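You operate a simulated robot arm through the tools that you are given. There is no shell and no other tool.

You run a simulated robot arm. Do the job below in one go: nothing can be reset, and whatever is moved stays where it is left.

Task
Clear the orange tube in the magnet stand, then meter it.
Fine: wait till it is clear; the meter must read 10 % or less; rack it again. Set down upright: what you pick out.

The check looks at the end state, three seconds after you hand in, the way a careful person would. Anything else that was tipped, shoved, dropped, spilled or broken makes it a failure.

Robot
A 5-joint arm with a two-finger parallel gripper, fixed in place. Base frame: the origin is at the foot of the arm, x ahead of it, y to its left, z up; the work surface is at about z = -0.6. Units: cm, rad, N and s.
With the tool pointing down near the work surface it reaches from about 26 to 60 cm from the base axis. Its first joint turns from -1.152 to 1.152 rad. The tool tilts only in the upright plane through the base axis and itself; it spins freely about its own axis. Payload 1.57 kg.
Tool frame: the origin (TCP) lies between the finger pads and is the grasp point; the fingertips stand 3 cm ahead of it; z points along the fingers, y is the line along which they close. Largest opening 8 cm; finger width 1.7, thickness 1.2; the body of the gripper, 4 by 8.2 cm, starts 8 cm behind the TCP.
Orientation is told as [roll, pitch, yaw] about the base's x, y, z axes, in that order, counted from this pose: with the fingers straight down and closing along the base's y, the tool's x points along the base's -x, its y along +y and its z along -z.

Tools
- The arm moves only by the tool step_arm. Its argument "plan" is a list of rows, each a list of 7 numbers: the opening, from 0 (shut) to 1 (fully open), then the shift along the tool's x, y, z in units of 25 mm (1.0 is 25 mm), then the turn, a rotation vector about the tool's x, y, z in units of 8 degrees (1.0 is 8 degrees). In form: [[jaw, tx, ty, tz, rx, ry, rz], ...]. A call has 1 to 20 rows; each row shifts and turns the commanded pose from where the row before left it, along the tool's axes as they then stand. A call with a number of a shift or a turn outside -1 to 1 is refused whole. Rows are played at 5 a second. More than 5 cm and 0.15 rad between two rows, or a gripper value outside its range, and nothing of the call is played. A pose out of reach is approached as far as the arm can. The call stops where the force on the tool passes 90 N (or 10 N more than at its start, if that is more) or the arm is blocked; 0.2 s more then pass. Each finger travels about 15.3 cm/s and halts on what it meets, pressing with about 39 N; the grip force reading is that of the motor and also rises with nothing between the fingers. The clock runs only during rows and for 0.2 s after the last one: add rows that do not move to give the fingers time. The reply holds the time, the measured pose of the TCP, the force on the tool along the base axes, the opening and the grip force, in the units named above and with some noise, with the torque about the TCP (base axes, N m) and any sound that the robot's microphone picked up, and new pictures: "views" is both (left out), scene, wrist or none.
- Cameras (640 x 400 px; columns grow to the right, rows downward): "scene" is fixed at [3.12, 38.54, 53.59]; the picture's right is [-0.82, -0.58, 0.00], its down [-0.27, 0.38, -0.89] and it looks along [0.51, -0.72, -0.46] (base axes); focal length 269 px, centre (320, 200). "wrist" rides on the gripper at [7.2, -0.7, -12.2] in the tool frame; the picture's right is [0.09, 1.00, 0.00], its down [-0.84, 0.08, -0.54] and it looks along [-0.54, 0.05, 0.84] (tool axes); focal length 238 px, centre (320, 200).
- probe_pixels(camera, pixels): for up to 12 pixels [column, row] of the newest picture of that camera ("zoom" is the newest enlarged one), the place [x, y, z] in the base frame of the surface seen there, good to about 0.3 cm. It takes no simulated time.
- close_up(camera, box): a new picture of the part [left, top, right, bottom] of that camera's present view, enlarged. It takes no simulated time.
- job_done(): hands the job in; it is judged then, once.

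Leave the gripper open and the arm clear of the work at the hand-in unless told otherwise.

The tools are called after "Call:" as a command line: name --pt "numbers of a row" for each row, then --argument value for the rest, lists and objects as JSON in quotes. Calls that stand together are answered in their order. step_arm: Moves the arm, as the interface text tells. Its arguments: {"type":"object","properties":{"plan":{"type":"array"},"views":{"type":"string","enum":["both","scene","wrist","none"]}},"required":["plan"]} The other tools are called the same way: probe_pixels (camera, pixels) gives the place of the surface under pixels of a picture; close_up (camera, box) takes an enlarged picture of a part of a camera's view; job_done () hands the job in.

At the start:

```text
time_s: 0.0
tcp_pos: [40.84, 0.53, 37.74]
tcp_rot: [-0.001, 0.0, 0.0]
wrist_force: [-0.1, -1.0, -0.2]
torque: [0.0, 0.04, 0.0]
width: 7.99
grasp_force: 0.0
```

scene: 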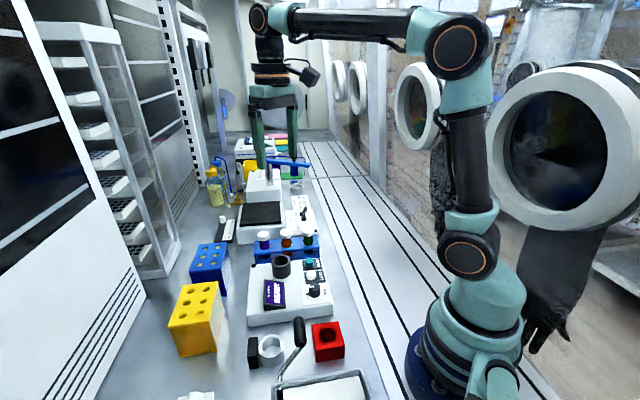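
wrist: 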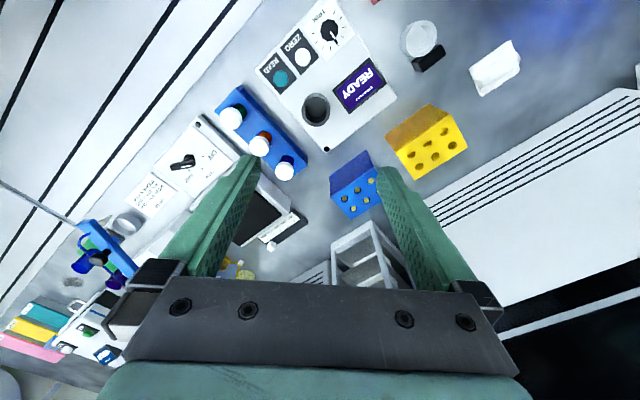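

I see a blue rack with three capped tubes near scene (285,240), a meter with a READY display at (290,285), and a red block at (327,341) that may be the magnet stand. I'll enlarge these areas to identify each one.

Call:
close_up --camera "scene" --box '[230, 210, 350, 285]'

Call:
close_up --camera "scene" --box '[230, 240, 390, 340]'

Call:
close_up --camera "scene" --box '[160, 300, 380, 400]'

Call:
close_up --camera "scene" --box '[200, 130, 340, 250]'

Call:
close_up --camera "wrist" --box '[200, 0, 480, 190]'

Call:
close_up --camera "wrist" --box '[0, 100, 300, 370]'

```text
5.33 times, centred on (290, 248) of scene
```

zoom: 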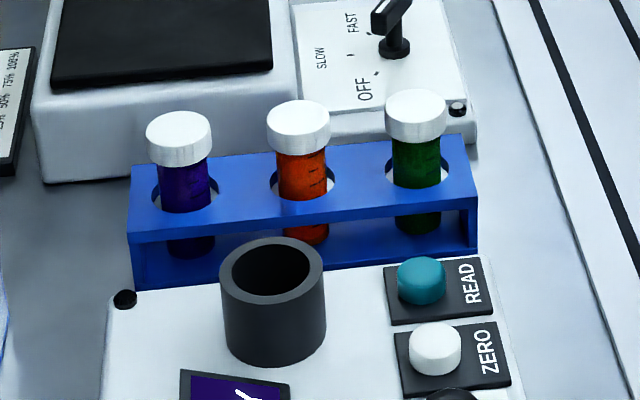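

```text
4.00 times, centred on (310, 290) of scene
```

zoom: 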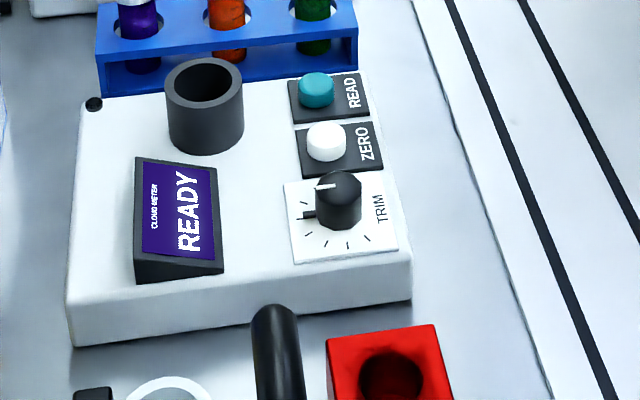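

```text
2.91 times, centred on (270, 350) of scene
```

zoom: 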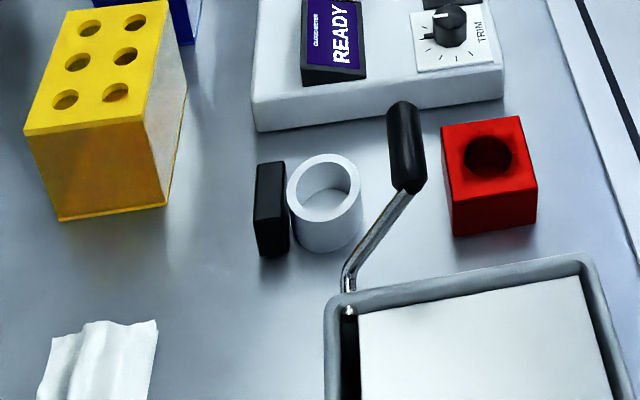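

```text
3.33 times, centred on (270, 190) of scene
```

zoom: 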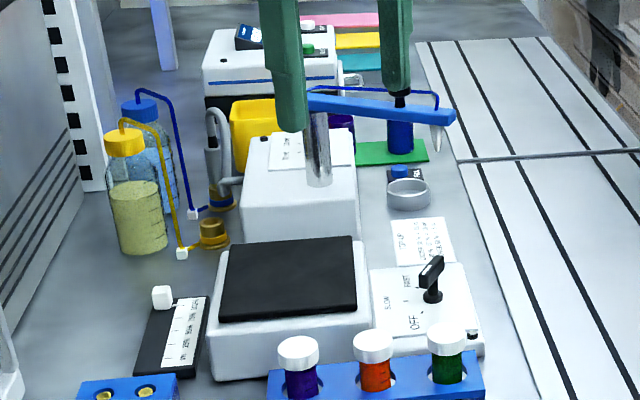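

```text
2.11 times, centred on (340, 95) of wrist
```

zoom: 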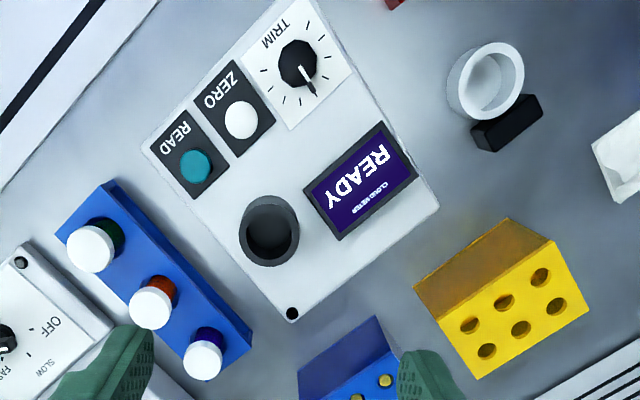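

```text
1.48 times, centred on (150, 235) of wrist
```

zoom: 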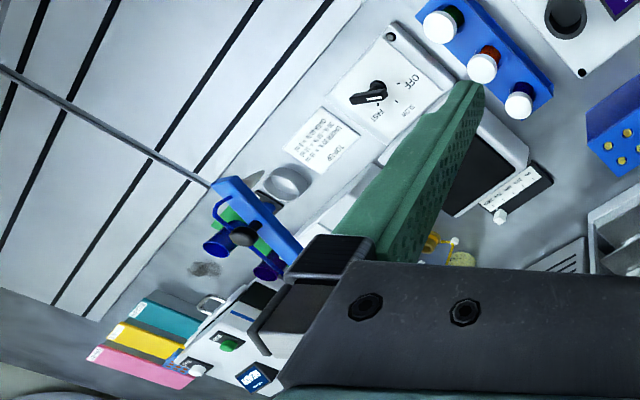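

The white ring with a black block beside it at (265,350) looks like the magnet stand, and the red block at (327,341) is also a single-hole holder. Next I'll probe the positions of both, plus the rack, the caps and the meter.

Call:
probe_pixels --camera "scene" --pixels '[[264, 233], [286, 233], [308, 231], [256, 250], [317, 246], [281, 258], [281, 268], [309, 263], [311, 275], [275, 295], [300, 313], [258, 320]]'

Call:
probe_pixels --camera "scene" --pixels '[[252, 352], [254, 340], [271, 337], [260, 347], [280, 347], [271, 352], [272, 366], [327, 325], [327, 337], [314, 327], [338, 323], [345, 350]]'

Call:
probe_pixels --camera "wrist" --pixels '[[232, 118], [259, 146], [284, 171], [316, 108], [281, 79], [301, 58], [332, 35], [419, 40], [432, 59], [426, 22], [405, 38], [412, 42]]'

Call:
close_up --camera "scene" --box '[235, 310, 355, 385]'

```text
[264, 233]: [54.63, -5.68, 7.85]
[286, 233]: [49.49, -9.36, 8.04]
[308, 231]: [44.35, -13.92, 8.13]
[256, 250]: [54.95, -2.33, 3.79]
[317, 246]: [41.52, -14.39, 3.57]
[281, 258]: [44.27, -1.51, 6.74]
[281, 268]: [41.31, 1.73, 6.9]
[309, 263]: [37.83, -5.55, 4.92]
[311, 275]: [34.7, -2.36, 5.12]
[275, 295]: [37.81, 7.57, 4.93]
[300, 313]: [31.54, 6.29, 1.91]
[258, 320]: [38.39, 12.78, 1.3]
```

```text
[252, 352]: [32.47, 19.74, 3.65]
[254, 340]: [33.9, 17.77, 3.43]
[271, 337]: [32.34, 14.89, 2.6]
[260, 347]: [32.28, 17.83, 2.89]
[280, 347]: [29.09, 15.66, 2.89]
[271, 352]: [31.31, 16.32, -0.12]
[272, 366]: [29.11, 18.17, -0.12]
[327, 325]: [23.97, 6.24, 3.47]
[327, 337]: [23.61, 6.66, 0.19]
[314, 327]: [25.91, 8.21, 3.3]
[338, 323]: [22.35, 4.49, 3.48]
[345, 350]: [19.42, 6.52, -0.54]
```

```text
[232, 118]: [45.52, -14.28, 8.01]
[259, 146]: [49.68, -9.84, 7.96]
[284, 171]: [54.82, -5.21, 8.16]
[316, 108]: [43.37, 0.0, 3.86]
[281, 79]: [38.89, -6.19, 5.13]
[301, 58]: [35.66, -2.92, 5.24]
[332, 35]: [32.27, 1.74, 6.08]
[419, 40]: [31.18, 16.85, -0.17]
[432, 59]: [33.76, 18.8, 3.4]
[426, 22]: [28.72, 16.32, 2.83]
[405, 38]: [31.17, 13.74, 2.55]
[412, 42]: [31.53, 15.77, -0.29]
```

```text
5.33 times, centred on (295, 348) of scene
```

zoom: 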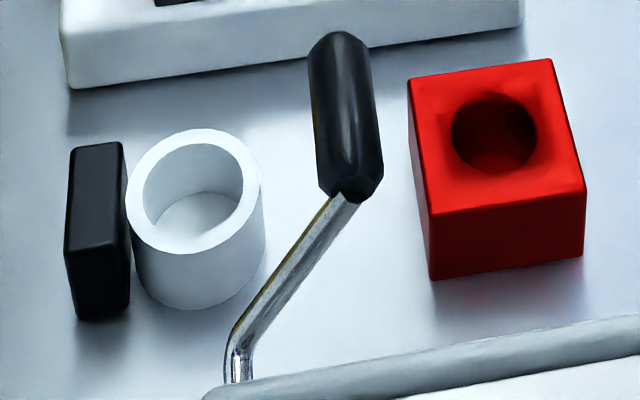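

The magnet stand is the white ring, centred near (30.7, 16.4) with its rim at z≈2.9, with the black magnet beside it. The orange tube's cap is at about (49.7, -9.7, 8). The rack line runs about 41° from x, so I'll move above the tube and turn the gripper to close across the rack.

Call:
step_arm --pt "0.8 -0.448 -0.511 0.85 0 0 0" --pt "0.8 -0.448 -0.511 0.85 0 0 0" --pt "0.8 -0.448 -0.511 0.85 0 0 0" --pt "0.8 -0.448 -0.511 0.85 0 0 0" --pt "0.8 -0.448 -0.511 0.85 0 0 0" --pt "0.8 -0.448 -0.511 0.85 0 0 0" --pt "0.8 -0.448 -0.511 0.85 0 0 0" --pt "0.8 -0.448 -0.511 0.85 0 0 0" --pt "0.8 0 0 0 0 0 -0.854" --pt "0.8 0 0 0 0 0 -0.854" --pt "0.8 0 0 0 0 0 -0.854" --pt "0.8 0 0 0 0 0 -0.854" --pt "0.8 0 0 0 0 0 -0.854" --pt "0.8 0 0 0 0 0 -0.854" --pt "0.8 0 0 0 0 0 0" --pt "0.8 0 0 0 0 0 0"

```text
time_s: 3.4
tcp_pos: [49.7, -9.71, 20.81]
tcp_rot: [-0.001, 0.0, 0.716]
wrist_force: [0.3, 0.3, 0.5]
torque: [-0.03, -0.03, 0.03]
width: 6.39
grasp_force: 0.0
```

scene: 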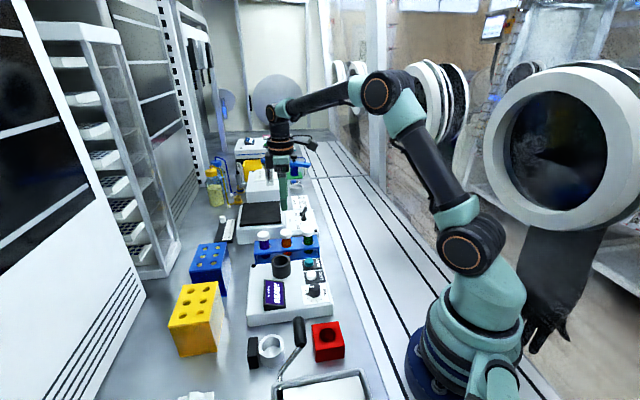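
wrist: 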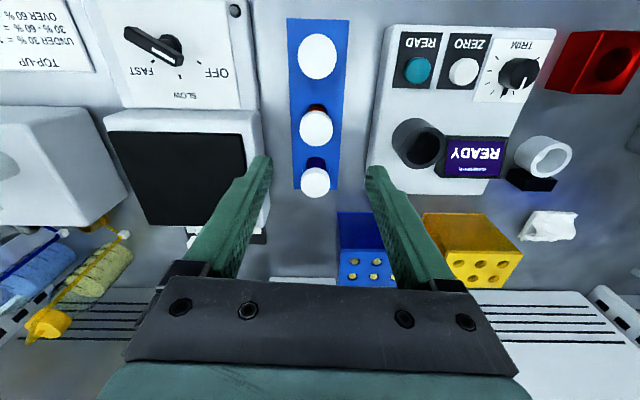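

The gripper is now lined up with the rack, and the orange cap is at wrist (317,128). I'll enlarge this area and probe the cap edges and the well.

Call:
close_up --camera "wrist" --box '[270, 10, 370, 210]'

Call:
probe_pixels --camera "wrist" --pixels '[[303, 128], [332, 128], [317, 115], [317, 141], [317, 128], [317, 56], [315, 182], [296, 150], [337, 150], [255, 150], [380, 160], [205, 90]]'

Call:
probe_pixels --camera "wrist" --pixels '[[395, 140], [443, 140], [418, 120], [420, 148], [410, 140], [418, 70], [463, 71], [400, 95], [376, 180], [440, 190], [524, 158], [572, 158]]'

Call:
close_up --camera "wrist" --box '[370, 10, 640, 200]'

```text
2.00 times, centred on (320, 110) of wrist
```

zoom: 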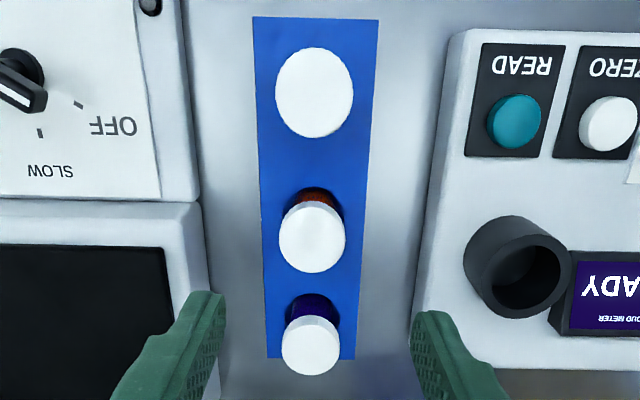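

```text
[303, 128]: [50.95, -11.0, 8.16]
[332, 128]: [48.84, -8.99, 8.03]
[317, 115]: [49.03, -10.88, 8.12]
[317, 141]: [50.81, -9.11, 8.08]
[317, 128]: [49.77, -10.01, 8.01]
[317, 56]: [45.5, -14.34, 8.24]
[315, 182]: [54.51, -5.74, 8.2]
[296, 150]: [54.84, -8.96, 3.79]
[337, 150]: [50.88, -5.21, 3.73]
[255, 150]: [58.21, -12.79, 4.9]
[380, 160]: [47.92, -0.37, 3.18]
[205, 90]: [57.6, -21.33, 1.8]
```

```text
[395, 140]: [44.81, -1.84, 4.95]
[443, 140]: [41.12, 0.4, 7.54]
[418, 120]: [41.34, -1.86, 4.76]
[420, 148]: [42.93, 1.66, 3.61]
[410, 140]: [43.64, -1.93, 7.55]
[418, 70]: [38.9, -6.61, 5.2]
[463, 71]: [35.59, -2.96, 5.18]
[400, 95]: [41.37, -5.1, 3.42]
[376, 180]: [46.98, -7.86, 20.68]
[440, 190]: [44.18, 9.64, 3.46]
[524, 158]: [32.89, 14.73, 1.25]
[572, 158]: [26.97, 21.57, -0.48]
```

```text
2.11 times, centred on (505, 105) of wrist
```

zoom: 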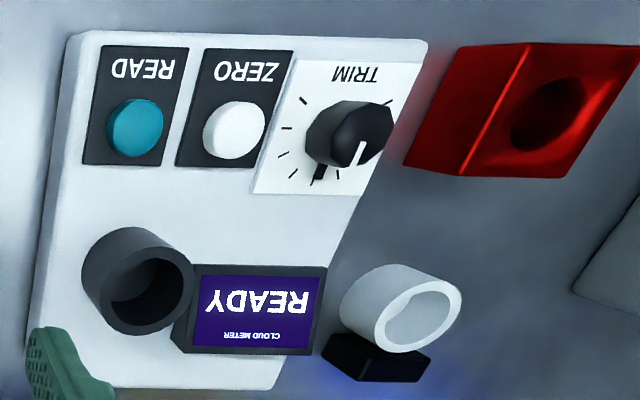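

The orange cap's top is at (49.9, -10.0, 8.1) and its diameter is about 2.9. I'll shift slightly, go down to TCP z≈7.3 so the tips stay above the rack top at 3.8, and close on the cap.

Call:
step_arm --pt "0.8 0 -0.14 0.8 0 0 0" --pt "0.8 0 0 0.8 0 0 0" --pt "0.8 0 0 0.8 0 0 0" --pt "0.8 0 0 0.8 0 0 0" --pt "0.8 0 0 0.8 0 0 0" --pt "0.8 0 0 0.6 0 0 0" --pt "0.8 0 0 0.4 0 0 0" --pt "0.8 0 0 0.4 0 0 0" --pt "0.8 0 0 0 0 0 0" --pt "0.8 0 0 0 0 0 0"

```text
time_s: 5.6
tcp_pos: [50.1, -10.06, 7.21]
tcp_rot: [0.0, 0.001, 0.716]
wrist_force: [0.5, -0.2, -0.5]
torque: [-0.02, 0.02, -0.01]
width: 6.37
grasp_force: 0.1
```

scene: 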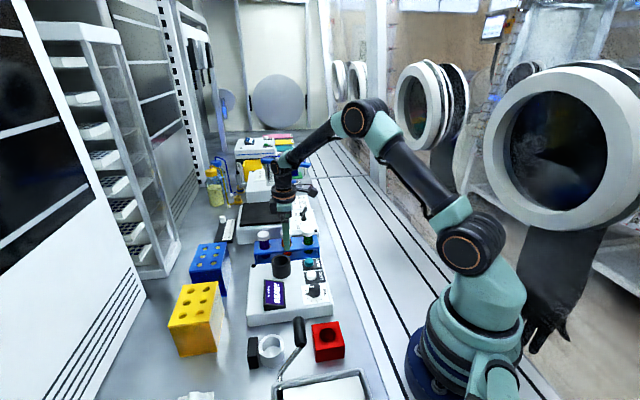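
wrist: 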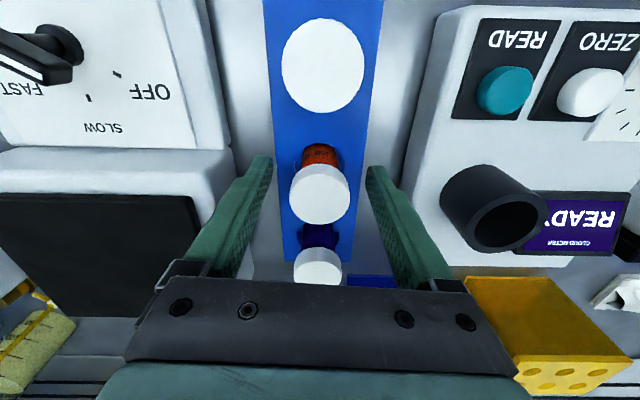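

I'm at z 7.21 with the cap between the fingers. Before closing I'll check how well the cap is centred along the tool's x axis.

Call:
close_up --camera "wrist" --box '[260, 120, 380, 240]'

Call:
probe_pixels --camera "wrist" --pixels '[[293, 187], [348, 187], [319, 168], [319, 205], [319, 187], [319, 218], [318, 160], [265, 165], [372, 172]]'

```text
3.33 times, centred on (320, 180) of wrist
```

zoom: 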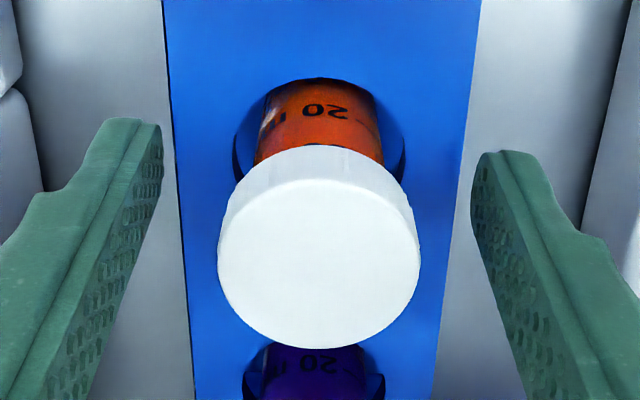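

```text
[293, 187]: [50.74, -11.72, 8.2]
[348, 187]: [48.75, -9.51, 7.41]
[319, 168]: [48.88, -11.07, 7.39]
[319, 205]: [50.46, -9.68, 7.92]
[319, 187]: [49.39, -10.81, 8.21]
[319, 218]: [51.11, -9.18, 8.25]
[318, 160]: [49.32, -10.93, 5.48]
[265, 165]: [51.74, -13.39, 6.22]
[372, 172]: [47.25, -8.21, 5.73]
```

The cap's top face is centred at about (319,199), which matches the TCP, so I'll close on it.

Call:
step_arm --pt "0.3 0 0 0 0 0 0" --pt "0.1 0 0 0 0 0 0" --pt "0 0 0 0 0 0 0" --pt "0 0 0 0 0 0 0" --views "wrist"

```text
time_s: 6.6
tcp_pos: [50.04, -10.18, 7.15]
tcp_rot: [0.0, -0.001, 0.715]
wrist_force: [-0.2, 0.0, -0.1]
torque: [-0.03, -0.02, 0.01]
width: 3.33
grasp_force: 38.9
```

wrist: 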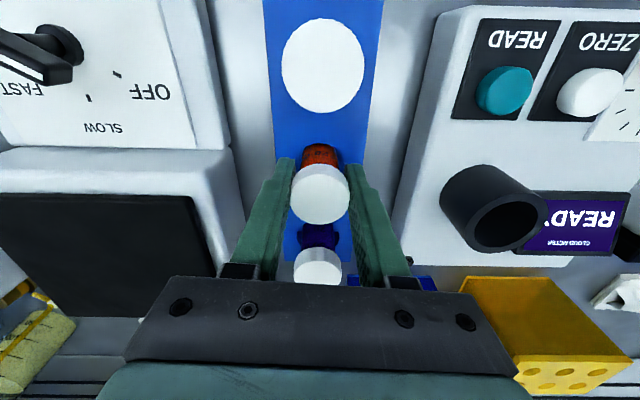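

The grip holds at width 3.33 and 39 N. I'll lift straight up, gently at first.

Call:
step_arm --pt "0 0 0 -0.3 0 0 0" --pt "0 0 0 -0.4 0 0 0" --pt "0 0 0 -0.5 0 0 0" --pt "0 0 0 -0.5 0 0 0" --pt "0 0 0 -0.6 0 0 0" --pt "0 0 0 -0.6 0 0 0" --pt "0 0 0 -0.6 0 0 0" --pt "0 0 0 -0.6 0 0 0" --pt "0 0 0 -0.6 0 0 0" --pt "0 0 0 -0.6 0 0 0" --pt "0 0 0 -0.5 0 0 0" --pt "0 0 0 -0.3 0 0 0" --pt "0 0 0 0 0 0 0"

Call:
close_up --camera "scene" --box '[230, 150, 350, 270]'

```text
time_s: 9.4
tcp_pos: [49.99, -10.06, 22.39]
tcp_rot: [0.001, -0.001, 0.716]
wrist_force: [0.6, 0.8, -0.4]
torque: [0.02, -0.02, 0.02]
width: 3.3
grasp_force: 39.2
```

scene: 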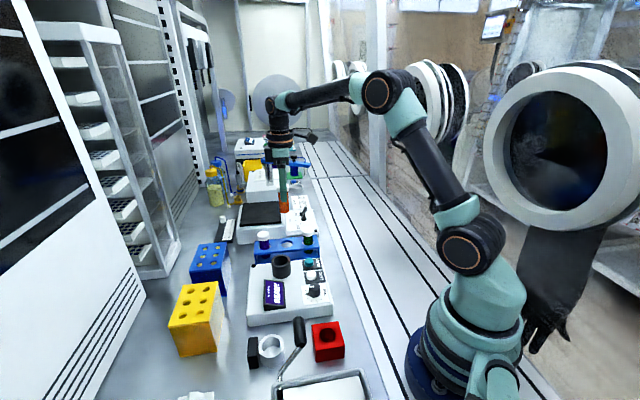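
wrist: 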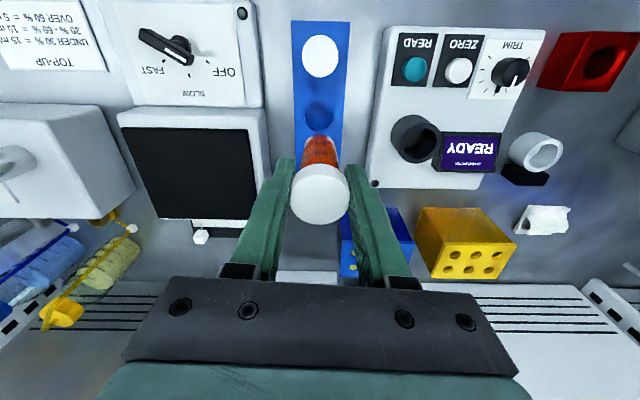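

```text
3.33 times, centred on (290, 210) of scene
```

zoom: 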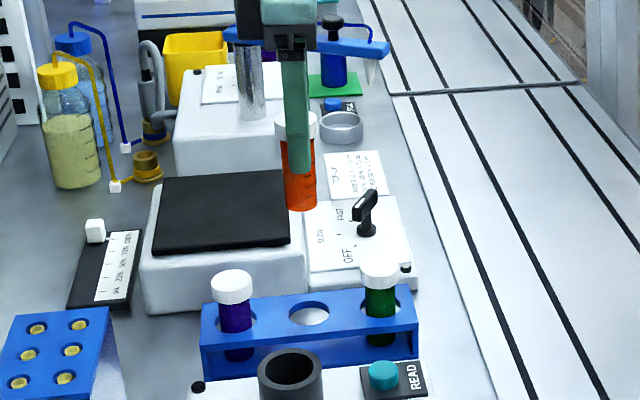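

The tube is lifted and held straight. I'll probe its bottom to learn its length, and probe the ring for a precise target.

Call:
probe_pixels --camera "zoom" --pixels '[[302, 206], [292, 204], [313, 204], [285, 120], [312, 120], [284, 180], [315, 180], [232, 354], [381, 338], [309, 314]]'

Call:
close_up --camera "wrist" --box '[490, 110, 590, 210]'

Call:
close_up --camera "scene" --box '[240, 325, 300, 375]'

```text
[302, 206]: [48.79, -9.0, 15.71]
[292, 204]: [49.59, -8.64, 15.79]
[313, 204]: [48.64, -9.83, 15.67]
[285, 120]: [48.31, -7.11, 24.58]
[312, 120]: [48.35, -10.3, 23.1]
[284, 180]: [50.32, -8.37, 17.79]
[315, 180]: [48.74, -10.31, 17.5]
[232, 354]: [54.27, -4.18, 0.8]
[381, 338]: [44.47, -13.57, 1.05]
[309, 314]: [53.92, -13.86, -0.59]
```

```text
4.00 times, centred on (540, 160) of wrist
```

zoom: 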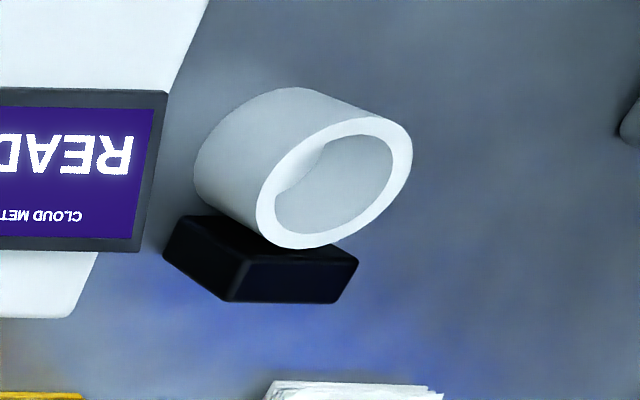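

```text
8.00 times, centred on (270, 350) of scene
```

zoom: 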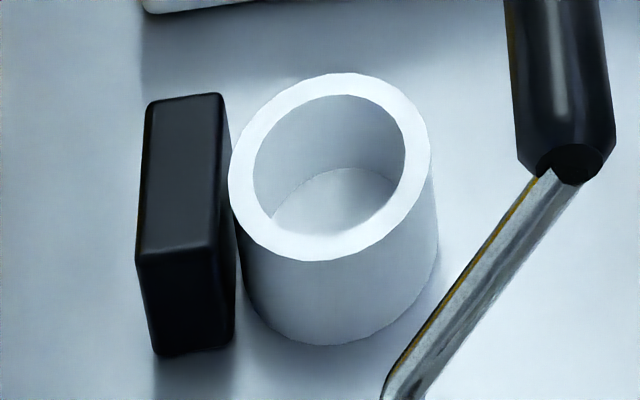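

The tube's bottom sits about 7 cm below the TCP. I'll probe points on the ring's rim to fix its centre.

Call:
probe_pixels --camera "zoom" --pixels '[[241, 178], [418, 152], [343, 84], [316, 246], [275, 115], [392, 220], [400, 100], [265, 230], [340, 200], [185, 175], [155, 110], [225, 180]]'

Call:
probe_pixels --camera "scene" --pixels '[[299, 322], [298, 345], [300, 335], [290, 362], [280, 381], [268, 372], [244, 365], [290, 385]]'

```text
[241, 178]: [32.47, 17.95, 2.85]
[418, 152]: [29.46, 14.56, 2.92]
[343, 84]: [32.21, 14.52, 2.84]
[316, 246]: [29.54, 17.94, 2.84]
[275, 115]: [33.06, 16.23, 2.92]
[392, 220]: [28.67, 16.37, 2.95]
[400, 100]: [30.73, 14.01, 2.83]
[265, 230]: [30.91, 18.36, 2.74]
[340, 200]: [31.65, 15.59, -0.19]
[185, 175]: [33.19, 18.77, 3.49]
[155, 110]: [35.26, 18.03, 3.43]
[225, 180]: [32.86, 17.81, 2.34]
```

```text
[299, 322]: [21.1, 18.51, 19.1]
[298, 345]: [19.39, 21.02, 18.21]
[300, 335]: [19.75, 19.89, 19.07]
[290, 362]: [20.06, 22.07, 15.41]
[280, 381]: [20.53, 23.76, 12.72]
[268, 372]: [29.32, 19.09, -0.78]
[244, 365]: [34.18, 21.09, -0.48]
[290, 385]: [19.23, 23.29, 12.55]
```

The ring's centre is (30.88, 16.25), its inner radius is about 1.9 and its rim is at z 2.9. A tall handle stands near (20.5, 20), up to z≈19, and my path stays about 8 cm clear of it. I'll carry the tube across at TCP z≈22.

Call:
step_arm --pt "0 -0.03 0.35 0 0 0 0" --pt "0 -0.06 0.65 0 0 0 0" --pt "0 -0.075 0.85 0 0 0 0" --pt "0 -0.075 0.85 0 0 0 0" --pt "0 -0.075 0.85 0 0 0 0" --pt "0 -0.075 0.85 0 0 0 0" --pt "0 -0.075 0.85 0 0 0 0" --pt "0 -0.075 0.85 0 0 0 0" --pt "0 -0.075 0.85 0 0 0 0" --pt "0 -0.075 0.85 0 0 0 0" --pt "0 -0.075 0.85 0 0 0 0" --pt "0 -0.075 0.85 0 0 0 0" --pt "0 -0.075 0.85 0 0 0 0" --pt "0 -0.075 0.85 0 0 0 0" --pt "0 -0.075 0.85 0 0 0 0" --pt "0 -0.06 0.6 0 0 0 0" --pt "0 -0.03 0.31 0 0 0 0" --pt "0 0 0 0 0 0 0" --pt "0 0 0 0 0 0 0"

```text
time_s: 13.4
tcp_pos: [31.0, 16.37, 22.42]
tcp_rot: [-0.002, 0.0, 0.716]
wrist_force: [0.3, 0.6, -0.6]
torque: [-0.04, -0.01, 0.01]
width: 3.31
grasp_force: 39.2
```

scene: 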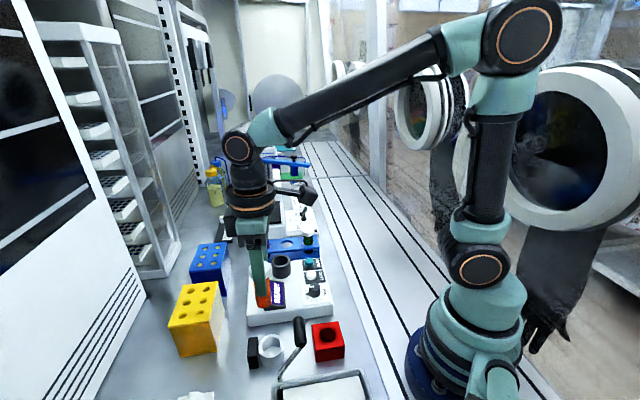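
wrist: 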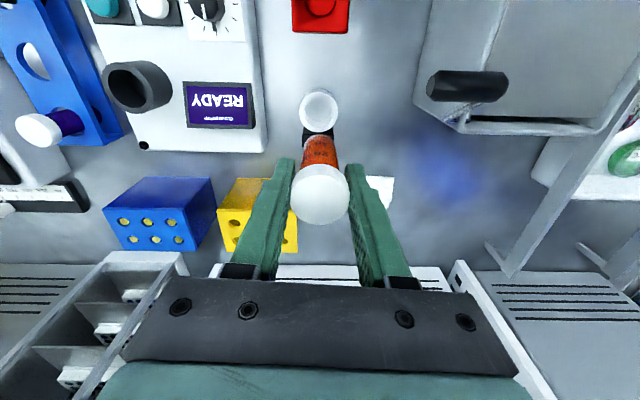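

I'm over the ring with everything clear. I'll lower until the tube's bottom is just above the rim, then check the alignment.

Call:
step_arm --pt "0 0.06 0 0.4 0 0 0" --pt "0 0 0 0.6 0 0 0" --pt "0 0 0 0.7 0 0 0" --pt "0 0 0 0.7 0 0 0" --pt "0 0 0 0.7 0 0 0" --pt "0 0 0 0.7 0 0 0" --pt "0 0 0 0.5 0 0 0" --pt "0 0 0 0.3 0 0 0" --pt "0 0 0 0 0 0 0" --pt "0 0 0 0 0 0 0"

Call:
close_up --camera "scene" --box '[210, 290, 330, 390]'

Call:
close_up --camera "wrist" --box '[260, 70, 380, 230]'

```text
time_s: 15.6
tcp_pos: [30.84, 16.28, 10.96]
tcp_rot: [-0.001, 0.0, 0.714]
wrist_force: [-0.2, 0.1, -0.4]
torque: [0.0, 0.01, 0.0]
width: 3.34
grasp_force: 38.9
```

scene: 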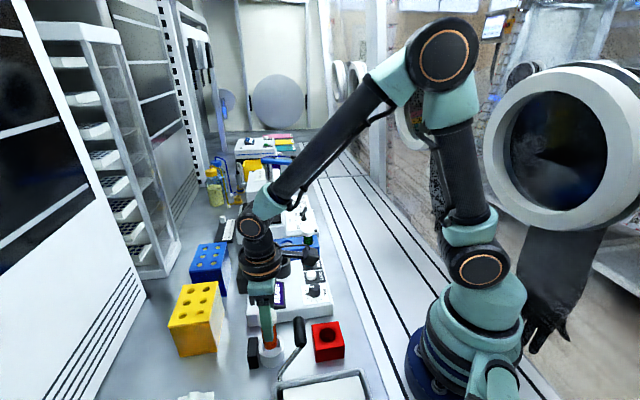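
wrist: 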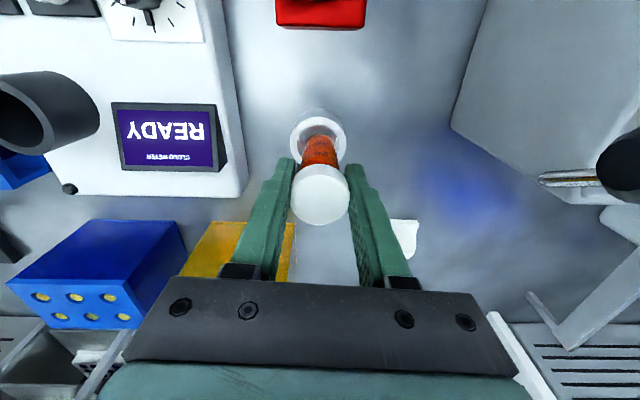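

```text
4.00 times, centred on (270, 340) of scene
```

zoom: 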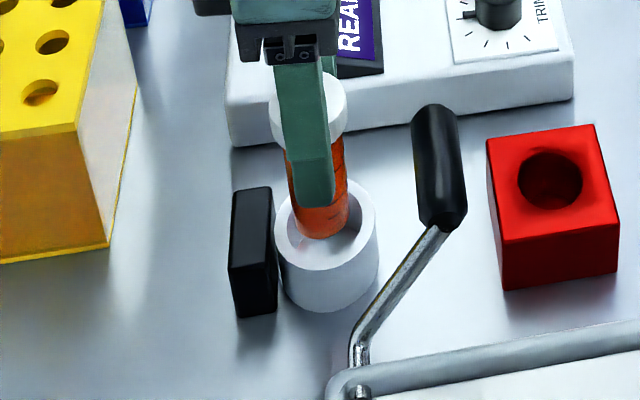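

```text
2.50 times, centred on (320, 150) of wrist
```

zoom: 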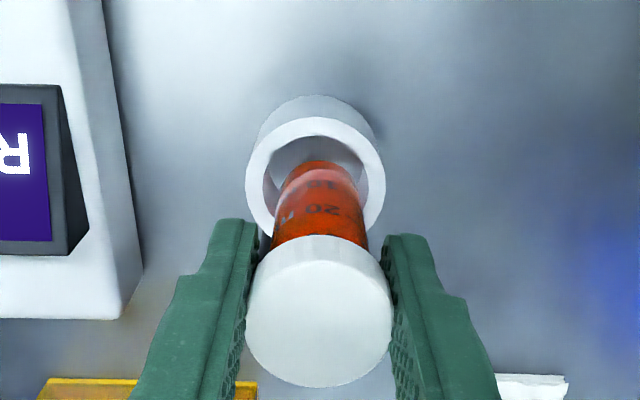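

The tube is centred over the ring. I'll lower it to just above the expected floor contact.

Call:
step_arm --pt "0 0 0 0.3 0 0 0" --pt "0 0 0 0.4 0 0 0" --pt "0 0 0 0.4 0 0 0" --pt "0 0 0 0.3 0 0 0" --pt "0 0 0 0.16 0 0 0" --pt "0 0 0 0 0 0 0" --pt "0 0 0 0 0 0 0" --views "wrist"

Call:
close_up --camera "scene" --box '[230, 300, 320, 375]'

```text
time_s: 17.2
tcp_pos: [30.94, 16.25, 7.05]
tcp_rot: [0.0, 0.001, 0.716]
wrist_force: [-2.9, -3.3, 11.3]
torque: [-0.22, 0.13, -0.02]
width: 3.31
grasp_force: 39.4
```

wrist: 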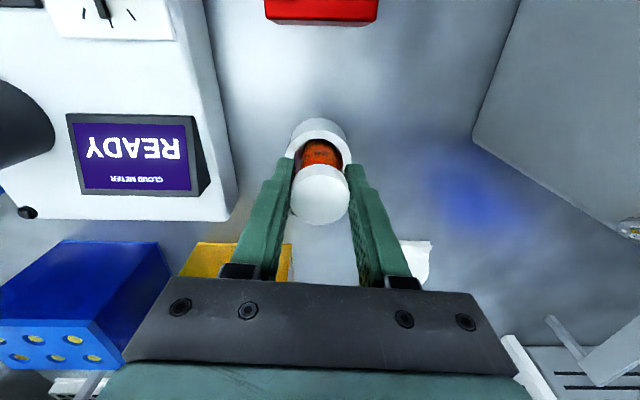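

```text
5.33 times, centred on (275, 338) of scene
```

zoom: 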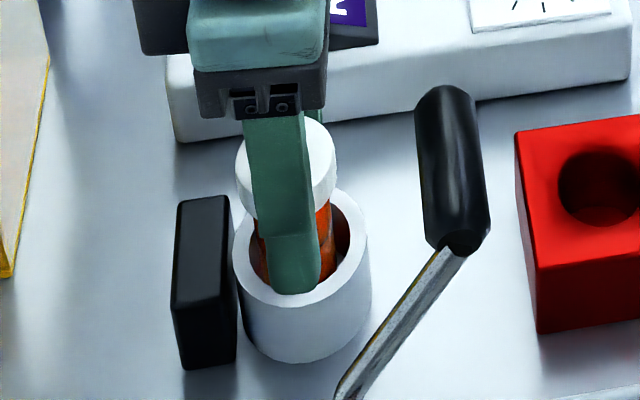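

I read 11 N upward, so the tube is standing on the floor of the ring. I'll ease up slightly and open the fingers.

Call:
step_arm --pt "0 0 0 -0.02 0 0 0" --pt "0 0 0 0 0 0 0" --pt "0.5 0 0 0 0 0 0" --pt "0.6 0 0 0 0 0 0" --pt "0.7 0 0 0 0 0 0" --pt "0.7 0 0 0 0 0 0"

Call:
close_up --camera "scene" --box '[230, 300, 320, 375]'

Call:
close_up --camera "wrist" --box '[260, 100, 380, 230]'

```text
time_s: 18.6
tcp_pos: [30.97, 16.34, 7.32]
tcp_rot: [-0.001, -0.001, 0.716]
wrist_force: [-0.2, -0.8, 0.4]
torque: [-0.01, 0.01, -0.01]
width: 5.6
grasp_force: 0.1
```

scene: 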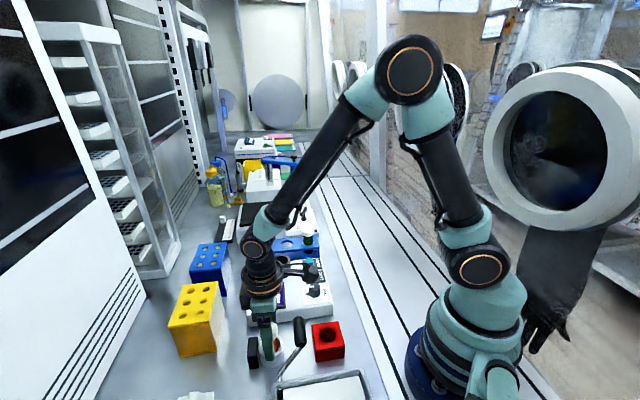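
wrist: 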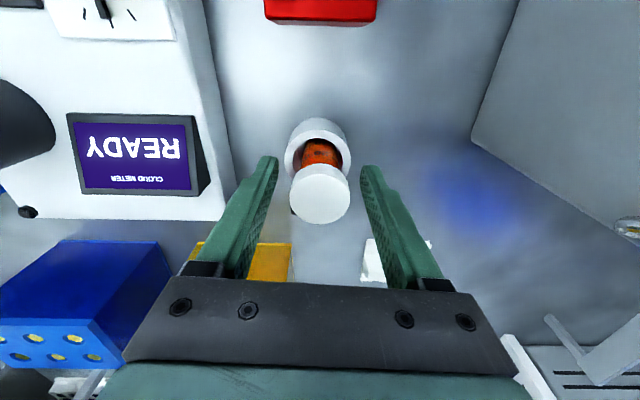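

```text
5.33 times, centred on (275, 338) of scene
```

zoom: 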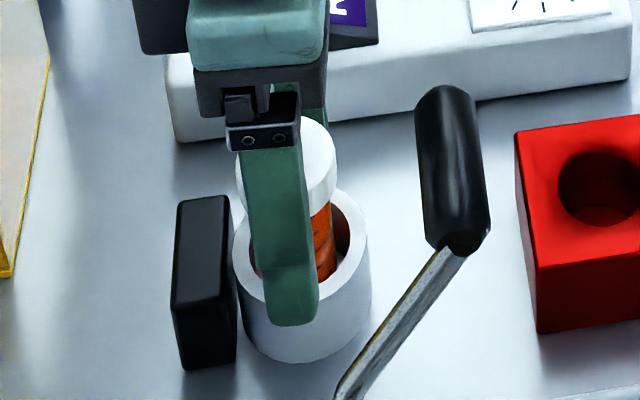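

```text
3.08 times, centred on (320, 165) of wrist
```

zoom: 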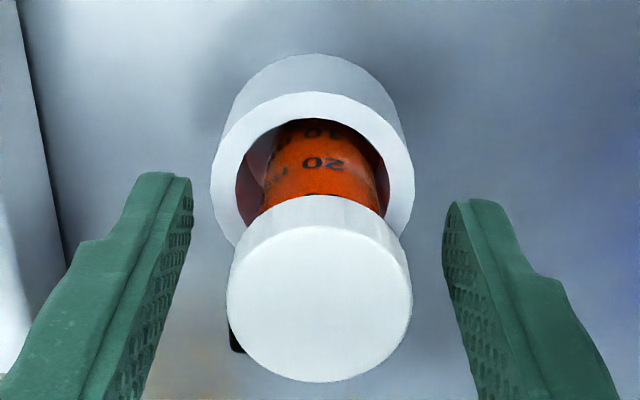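

The tube stands free in the ring. I'll rise straight up so the scene camera can see it, then wait.

Call:
step_arm --pt "0.7 0 0 -0.3 0 0 0" --pt "0.7 0 0 -0.6 0 0 0" --pt "0.7 0 0 -0.8 0 0 0" --pt "0.7 0 0 -0.8 0 0 0" --pt "0.7 0 0 -0.8 0 0 0" --pt "0.7 0 0 -0.8 0 0 0" --pt "0.7 0 0 -0.5 0 0 0" --pt "0.7 0 0 0 0 0 0" --pt "0.7 0 0 0 0 0 0" --pt "0.7 0 0 0 0 0 0"

Call:
close_up --camera "scene" --box '[230, 300, 320, 375]'

Call:
close_up --camera "wrist" --box '[260, 70, 380, 220]'

```text
time_s: 20.8
tcp_pos: [30.94, 16.4, 18.6]
tcp_rot: [0.001, 0.002, 0.716]
wrist_force: [0.5, 0.1, -0.6]
torque: [0.04, -0.02, 0.03]
width: 5.61
grasp_force: 0.1
```

scene: 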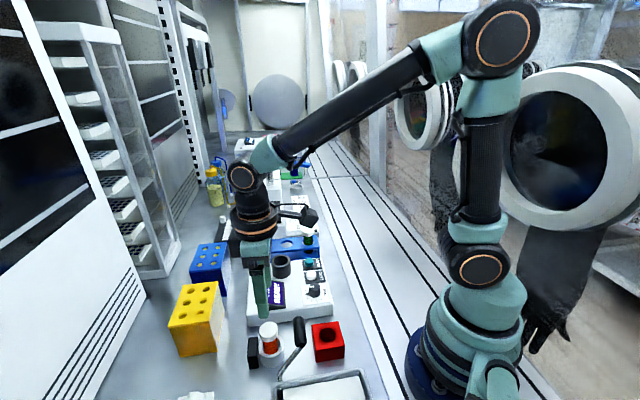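
wrist: 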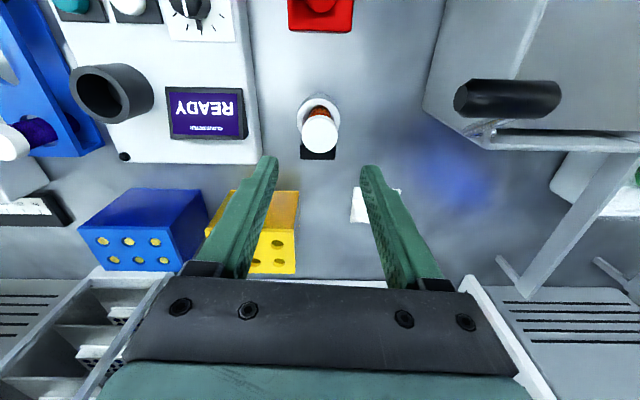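

```text
5.33 times, centred on (275, 338) of scene
```

zoom: 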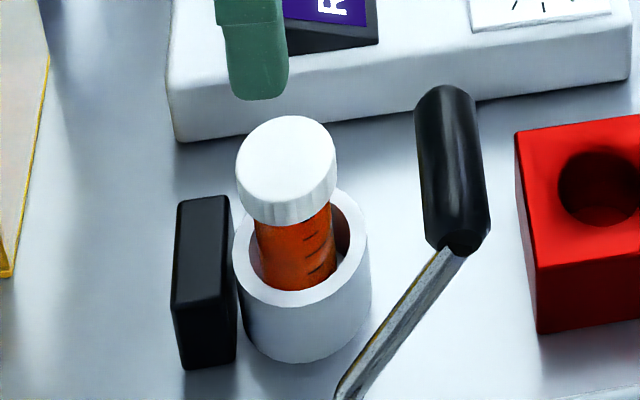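

```text
2.67 times, centred on (320, 145) of wrist
```

zoom: 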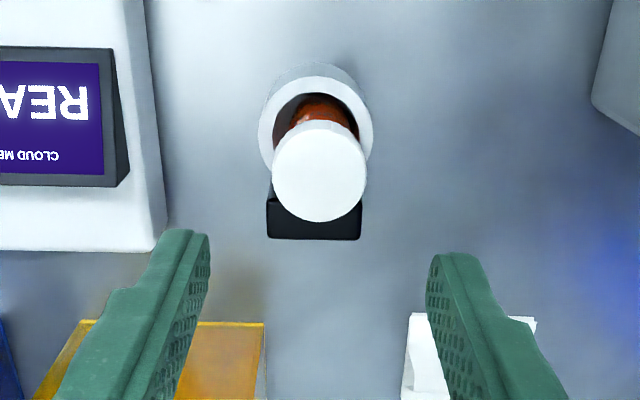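

The tube stands upright and is still deep orange. I'll wait and watch its colour.

Call:
step_arm --pt "0.7 0 0 0 0 0 0" --pt "0.7 0 0 0 0 0 0" --pt "0.7 0 0 0 0 0 0" --pt "0.7 0 0 0 0 0 0" --pt "0.7 0 0 0 0 0 0" --pt "0.7 0 0 0 0 0 0" --pt "0.7 0 0 0 0 0 0" --pt "0.7 0 0 0 0 0 0" --pt "0.7 0 0 0 0 0 0" --pt "0.7 0 0 0 0 0 0" --pt "0.7 0 0 0 0 0 0" --pt "0.7 0 0 0 0 0 0" --pt "0.7 0 0 0 0 0 0" --pt "0.7 0 0 0 0 0 0" --pt "0.7 0 0 0 0 0 0" --pt "0.7 0 0 0 0 0 0" --pt "0.7 0 0 0 0 0 0" --pt "0.7 0 0 0 0 0 0" --pt "0.7 0 0 0 0 0 0" --pt "0.7 0 0 0 0 0 0" --views "none"

Call:
step_arm --pt "0.7 0 0 0 0 0 0" --pt "0.7 0 0 0 0 0 0" --pt "0.7 0 0 0 0 0 0" --pt "0.7 0 0 0 0 0 0" --pt "0.7 0 0 0 0 0 0" --pt "0.7 0 0 0 0 0 0" --pt "0.7 0 0 0 0 0 0" --pt "0.7 0 0 0 0 0 0" --pt "0.7 0 0 0 0 0 0" --pt "0.7 0 0 0 0 0 0" --pt "0.7 0 0 0 0 0 0" --pt "0.7 0 0 0 0 0 0" --pt "0.7 0 0 0 0 0 0" --pt "0.7 0 0 0 0 0 0" --pt "0.7 0 0 0 0 0 0" --pt "0.7 0 0 0 0 0 0" --pt "0.7 0 0 0 0 0 0" --pt "0.7 0 0 0 0 0 0" --pt "0.7 0 0 0 0 0 0" --pt "0.7 0 0 0 0 0 0" --views "scene"

Call:
close_up --camera "scene" --box '[230, 300, 320, 375]'

```text
time_s: 25.0
tcp_pos: [30.87, 16.25, 18.67]
tcp_rot: [0.0, 0.0, 0.714]
wrist_force: [-0.6, 0.1, -0.2]
torque: [0.0, -0.03, -0.02]
width: 5.6
grasp_force: 0.1
```

```text
time_s: 29.2
tcp_pos: [30.85, 16.45, 18.6]
tcp_rot: [0.0, 0.0, 0.716]
wrist_force: [0.1, 0.3, 0.3]
torque: [0.01, -0.01, -0.02]
width: 5.61
grasp_force: 0.0
```

scene: 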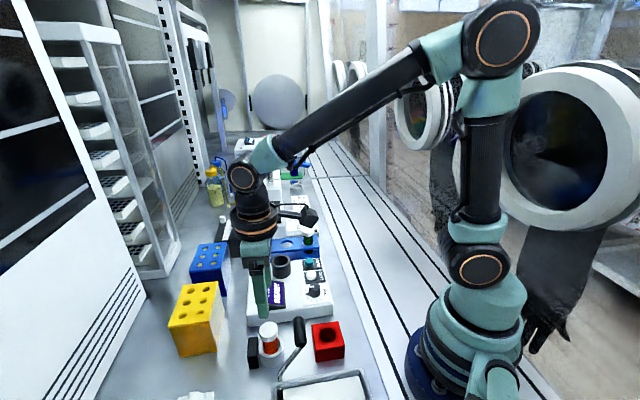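

```text
5.33 times, centred on (275, 338) of scene
```

zoom: 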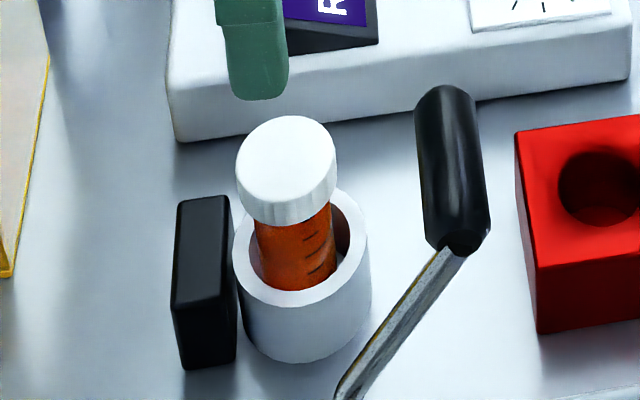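

There is little change after 8 s. I'll keep waiting and use the time to compare frames.

Call:
step_arm --pt "0.7 0 0 0 0 0 0" --pt "0.7 0 0 0 0 0 0" --pt "0.7 0 0 0 0 0 0" --pt "0.7 0 0 0 0 0 0" --pt "0.7 0 0 0 0 0 0" --pt "0.7 0 0 0 0 0 0" --pt "0.7 0 0 0 0 0 0" --pt "0.7 0 0 0 0 0 0" --pt "0.7 0 0 0 0 0 0" --pt "0.7 0 0 0 0 0 0" --pt "0.7 0 0 0 0 0 0" --pt "0.7 0 0 0 0 0 0" --pt "0.7 0 0 0 0 0 0" --pt "0.7 0 0 0 0 0 0" --pt "0.7 0 0 0 0 0 0" --pt "0.7 0 0 0 0 0 0" --pt "0.7 0 0 0 0 0 0" --pt "0.7 0 0 0 0 0 0" --pt "0.7 0 0 0 0 0 0" --pt "0.7 0 0 0 0 0 0" --views "none"

Call:
step_arm --pt "0.7 0 0 0 0 0 0" --pt "0.7 0 0 0 0 0 0" --pt "0.7 0 0 0 0 0 0" --pt "0.7 0 0 0 0 0 0" --pt "0.7 0 0 0 0 0 0" --pt "0.7 0 0 0 0 0 0" --pt "0.7 0 0 0 0 0 0" --pt "0.7 0 0 0 0 0 0" --pt "0.7 0 0 0 0 0 0" --pt "0.7 0 0 0 0 0 0" --pt "0.7 0 0 0 0 0 0" --pt "0.7 0 0 0 0 0 0" --pt "0.7 0 0 0 0 0 0" --pt "0.7 0 0 0 0 0 0" --pt "0.7 0 0 0 0 0 0" --pt "0.7 0 0 0 0 0 0" --pt "0.7 0 0 0 0 0 0" --pt "0.7 0 0 0 0 0 0" --pt "0.7 0 0 0 0 0 0" --pt "0.7 0 0 0 0 0 0" --views "none"

Call:
step_arm --pt "0.7 0 0 0 0 0 0" --pt "0.7 0 0 0 0 0 0" --pt "0.7 0 0 0 0 0 0" --pt "0.7 0 0 0 0 0 0" --pt "0.7 0 0 0 0 0 0" --pt "0.7 0 0 0 0 0 0" --pt "0.7 0 0 0 0 0 0" --pt "0.7 0 0 0 0 0 0" --pt "0.7 0 0 0 0 0 0" --pt "0.7 0 0 0 0 0 0" --pt "0.7 0 0 0 0 0 0" --pt "0.7 0 0 0 0 0 0" --pt "0.7 0 0 0 0 0 0" --pt "0.7 0 0 0 0 0 0" --pt "0.7 0 0 0 0 0 0" --pt "0.7 0 0 0 0 0 0" --pt "0.7 0 0 0 0 0 0" --pt "0.7 0 0 0 0 0 0" --pt "0.7 0 0 0 0 0 0" --pt "0.7 0 0 0 0 0 0" --views "both"

Call:
close_up --camera "scene" --box '[230, 300, 320, 375]'

Call:
close_up --camera "wrist" --box '[280, 80, 360, 170]'

```text
time_s: 33.4
tcp_pos: [30.93, 16.3, 18.56]
tcp_rot: [0.0, 0.001, 0.716]
wrist_force: [-1.5, 0.8, -1.5]
torque: [-0.01, -0.02, 0.02]
width: 5.6
grasp_force: 0.0
```

```text
time_s: 37.6
tcp_pos: [30.96, 16.24, 18.72]
tcp_rot: [0.001, -0.001, 0.716]
wrist_force: [0.1, -0.6, 0.3]
torque: [-0.04, 0.0, 0.0]
width: 5.59
grasp_force: 0.0
```

```text
time_s: 41.8
tcp_pos: [30.94, 16.37, 18.64]
tcp_rot: [0.001, 0.001, 0.716]
wrist_force: [0.0, -0.4, 0.9]
torque: [0.01, -0.01, 0.01]
width: 5.62
grasp_force: 0.0
```

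scene: 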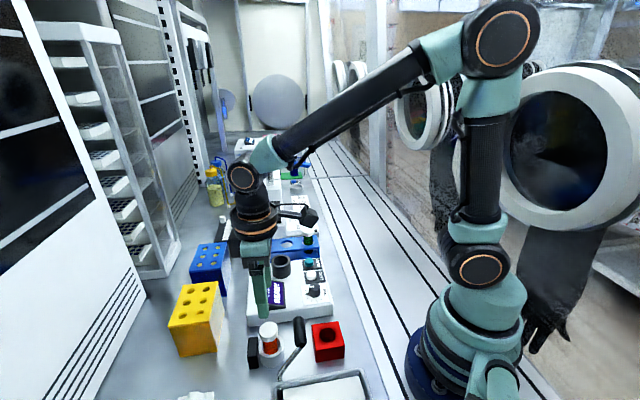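
wrist: 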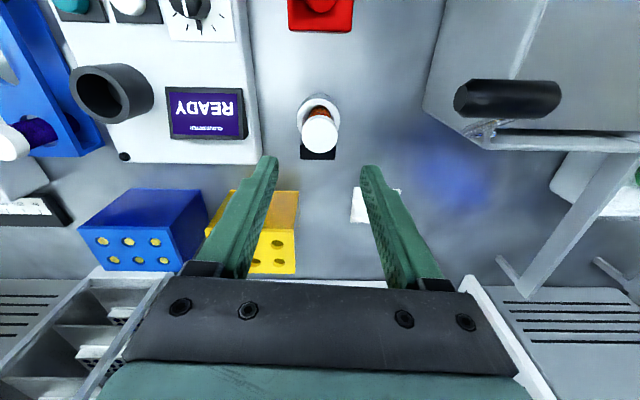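

```text
5.33 times, centred on (275, 338) of scene
```

zoom: 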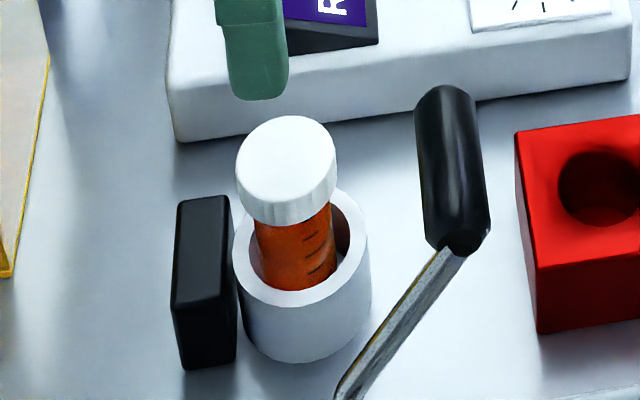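

```text
4.44 times, centred on (320, 125) of wrist
```

zoom: 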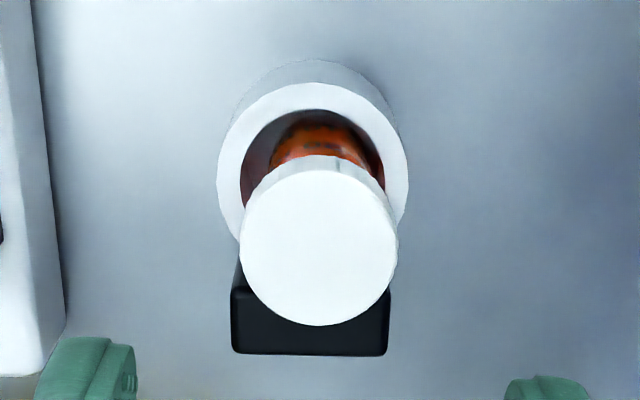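

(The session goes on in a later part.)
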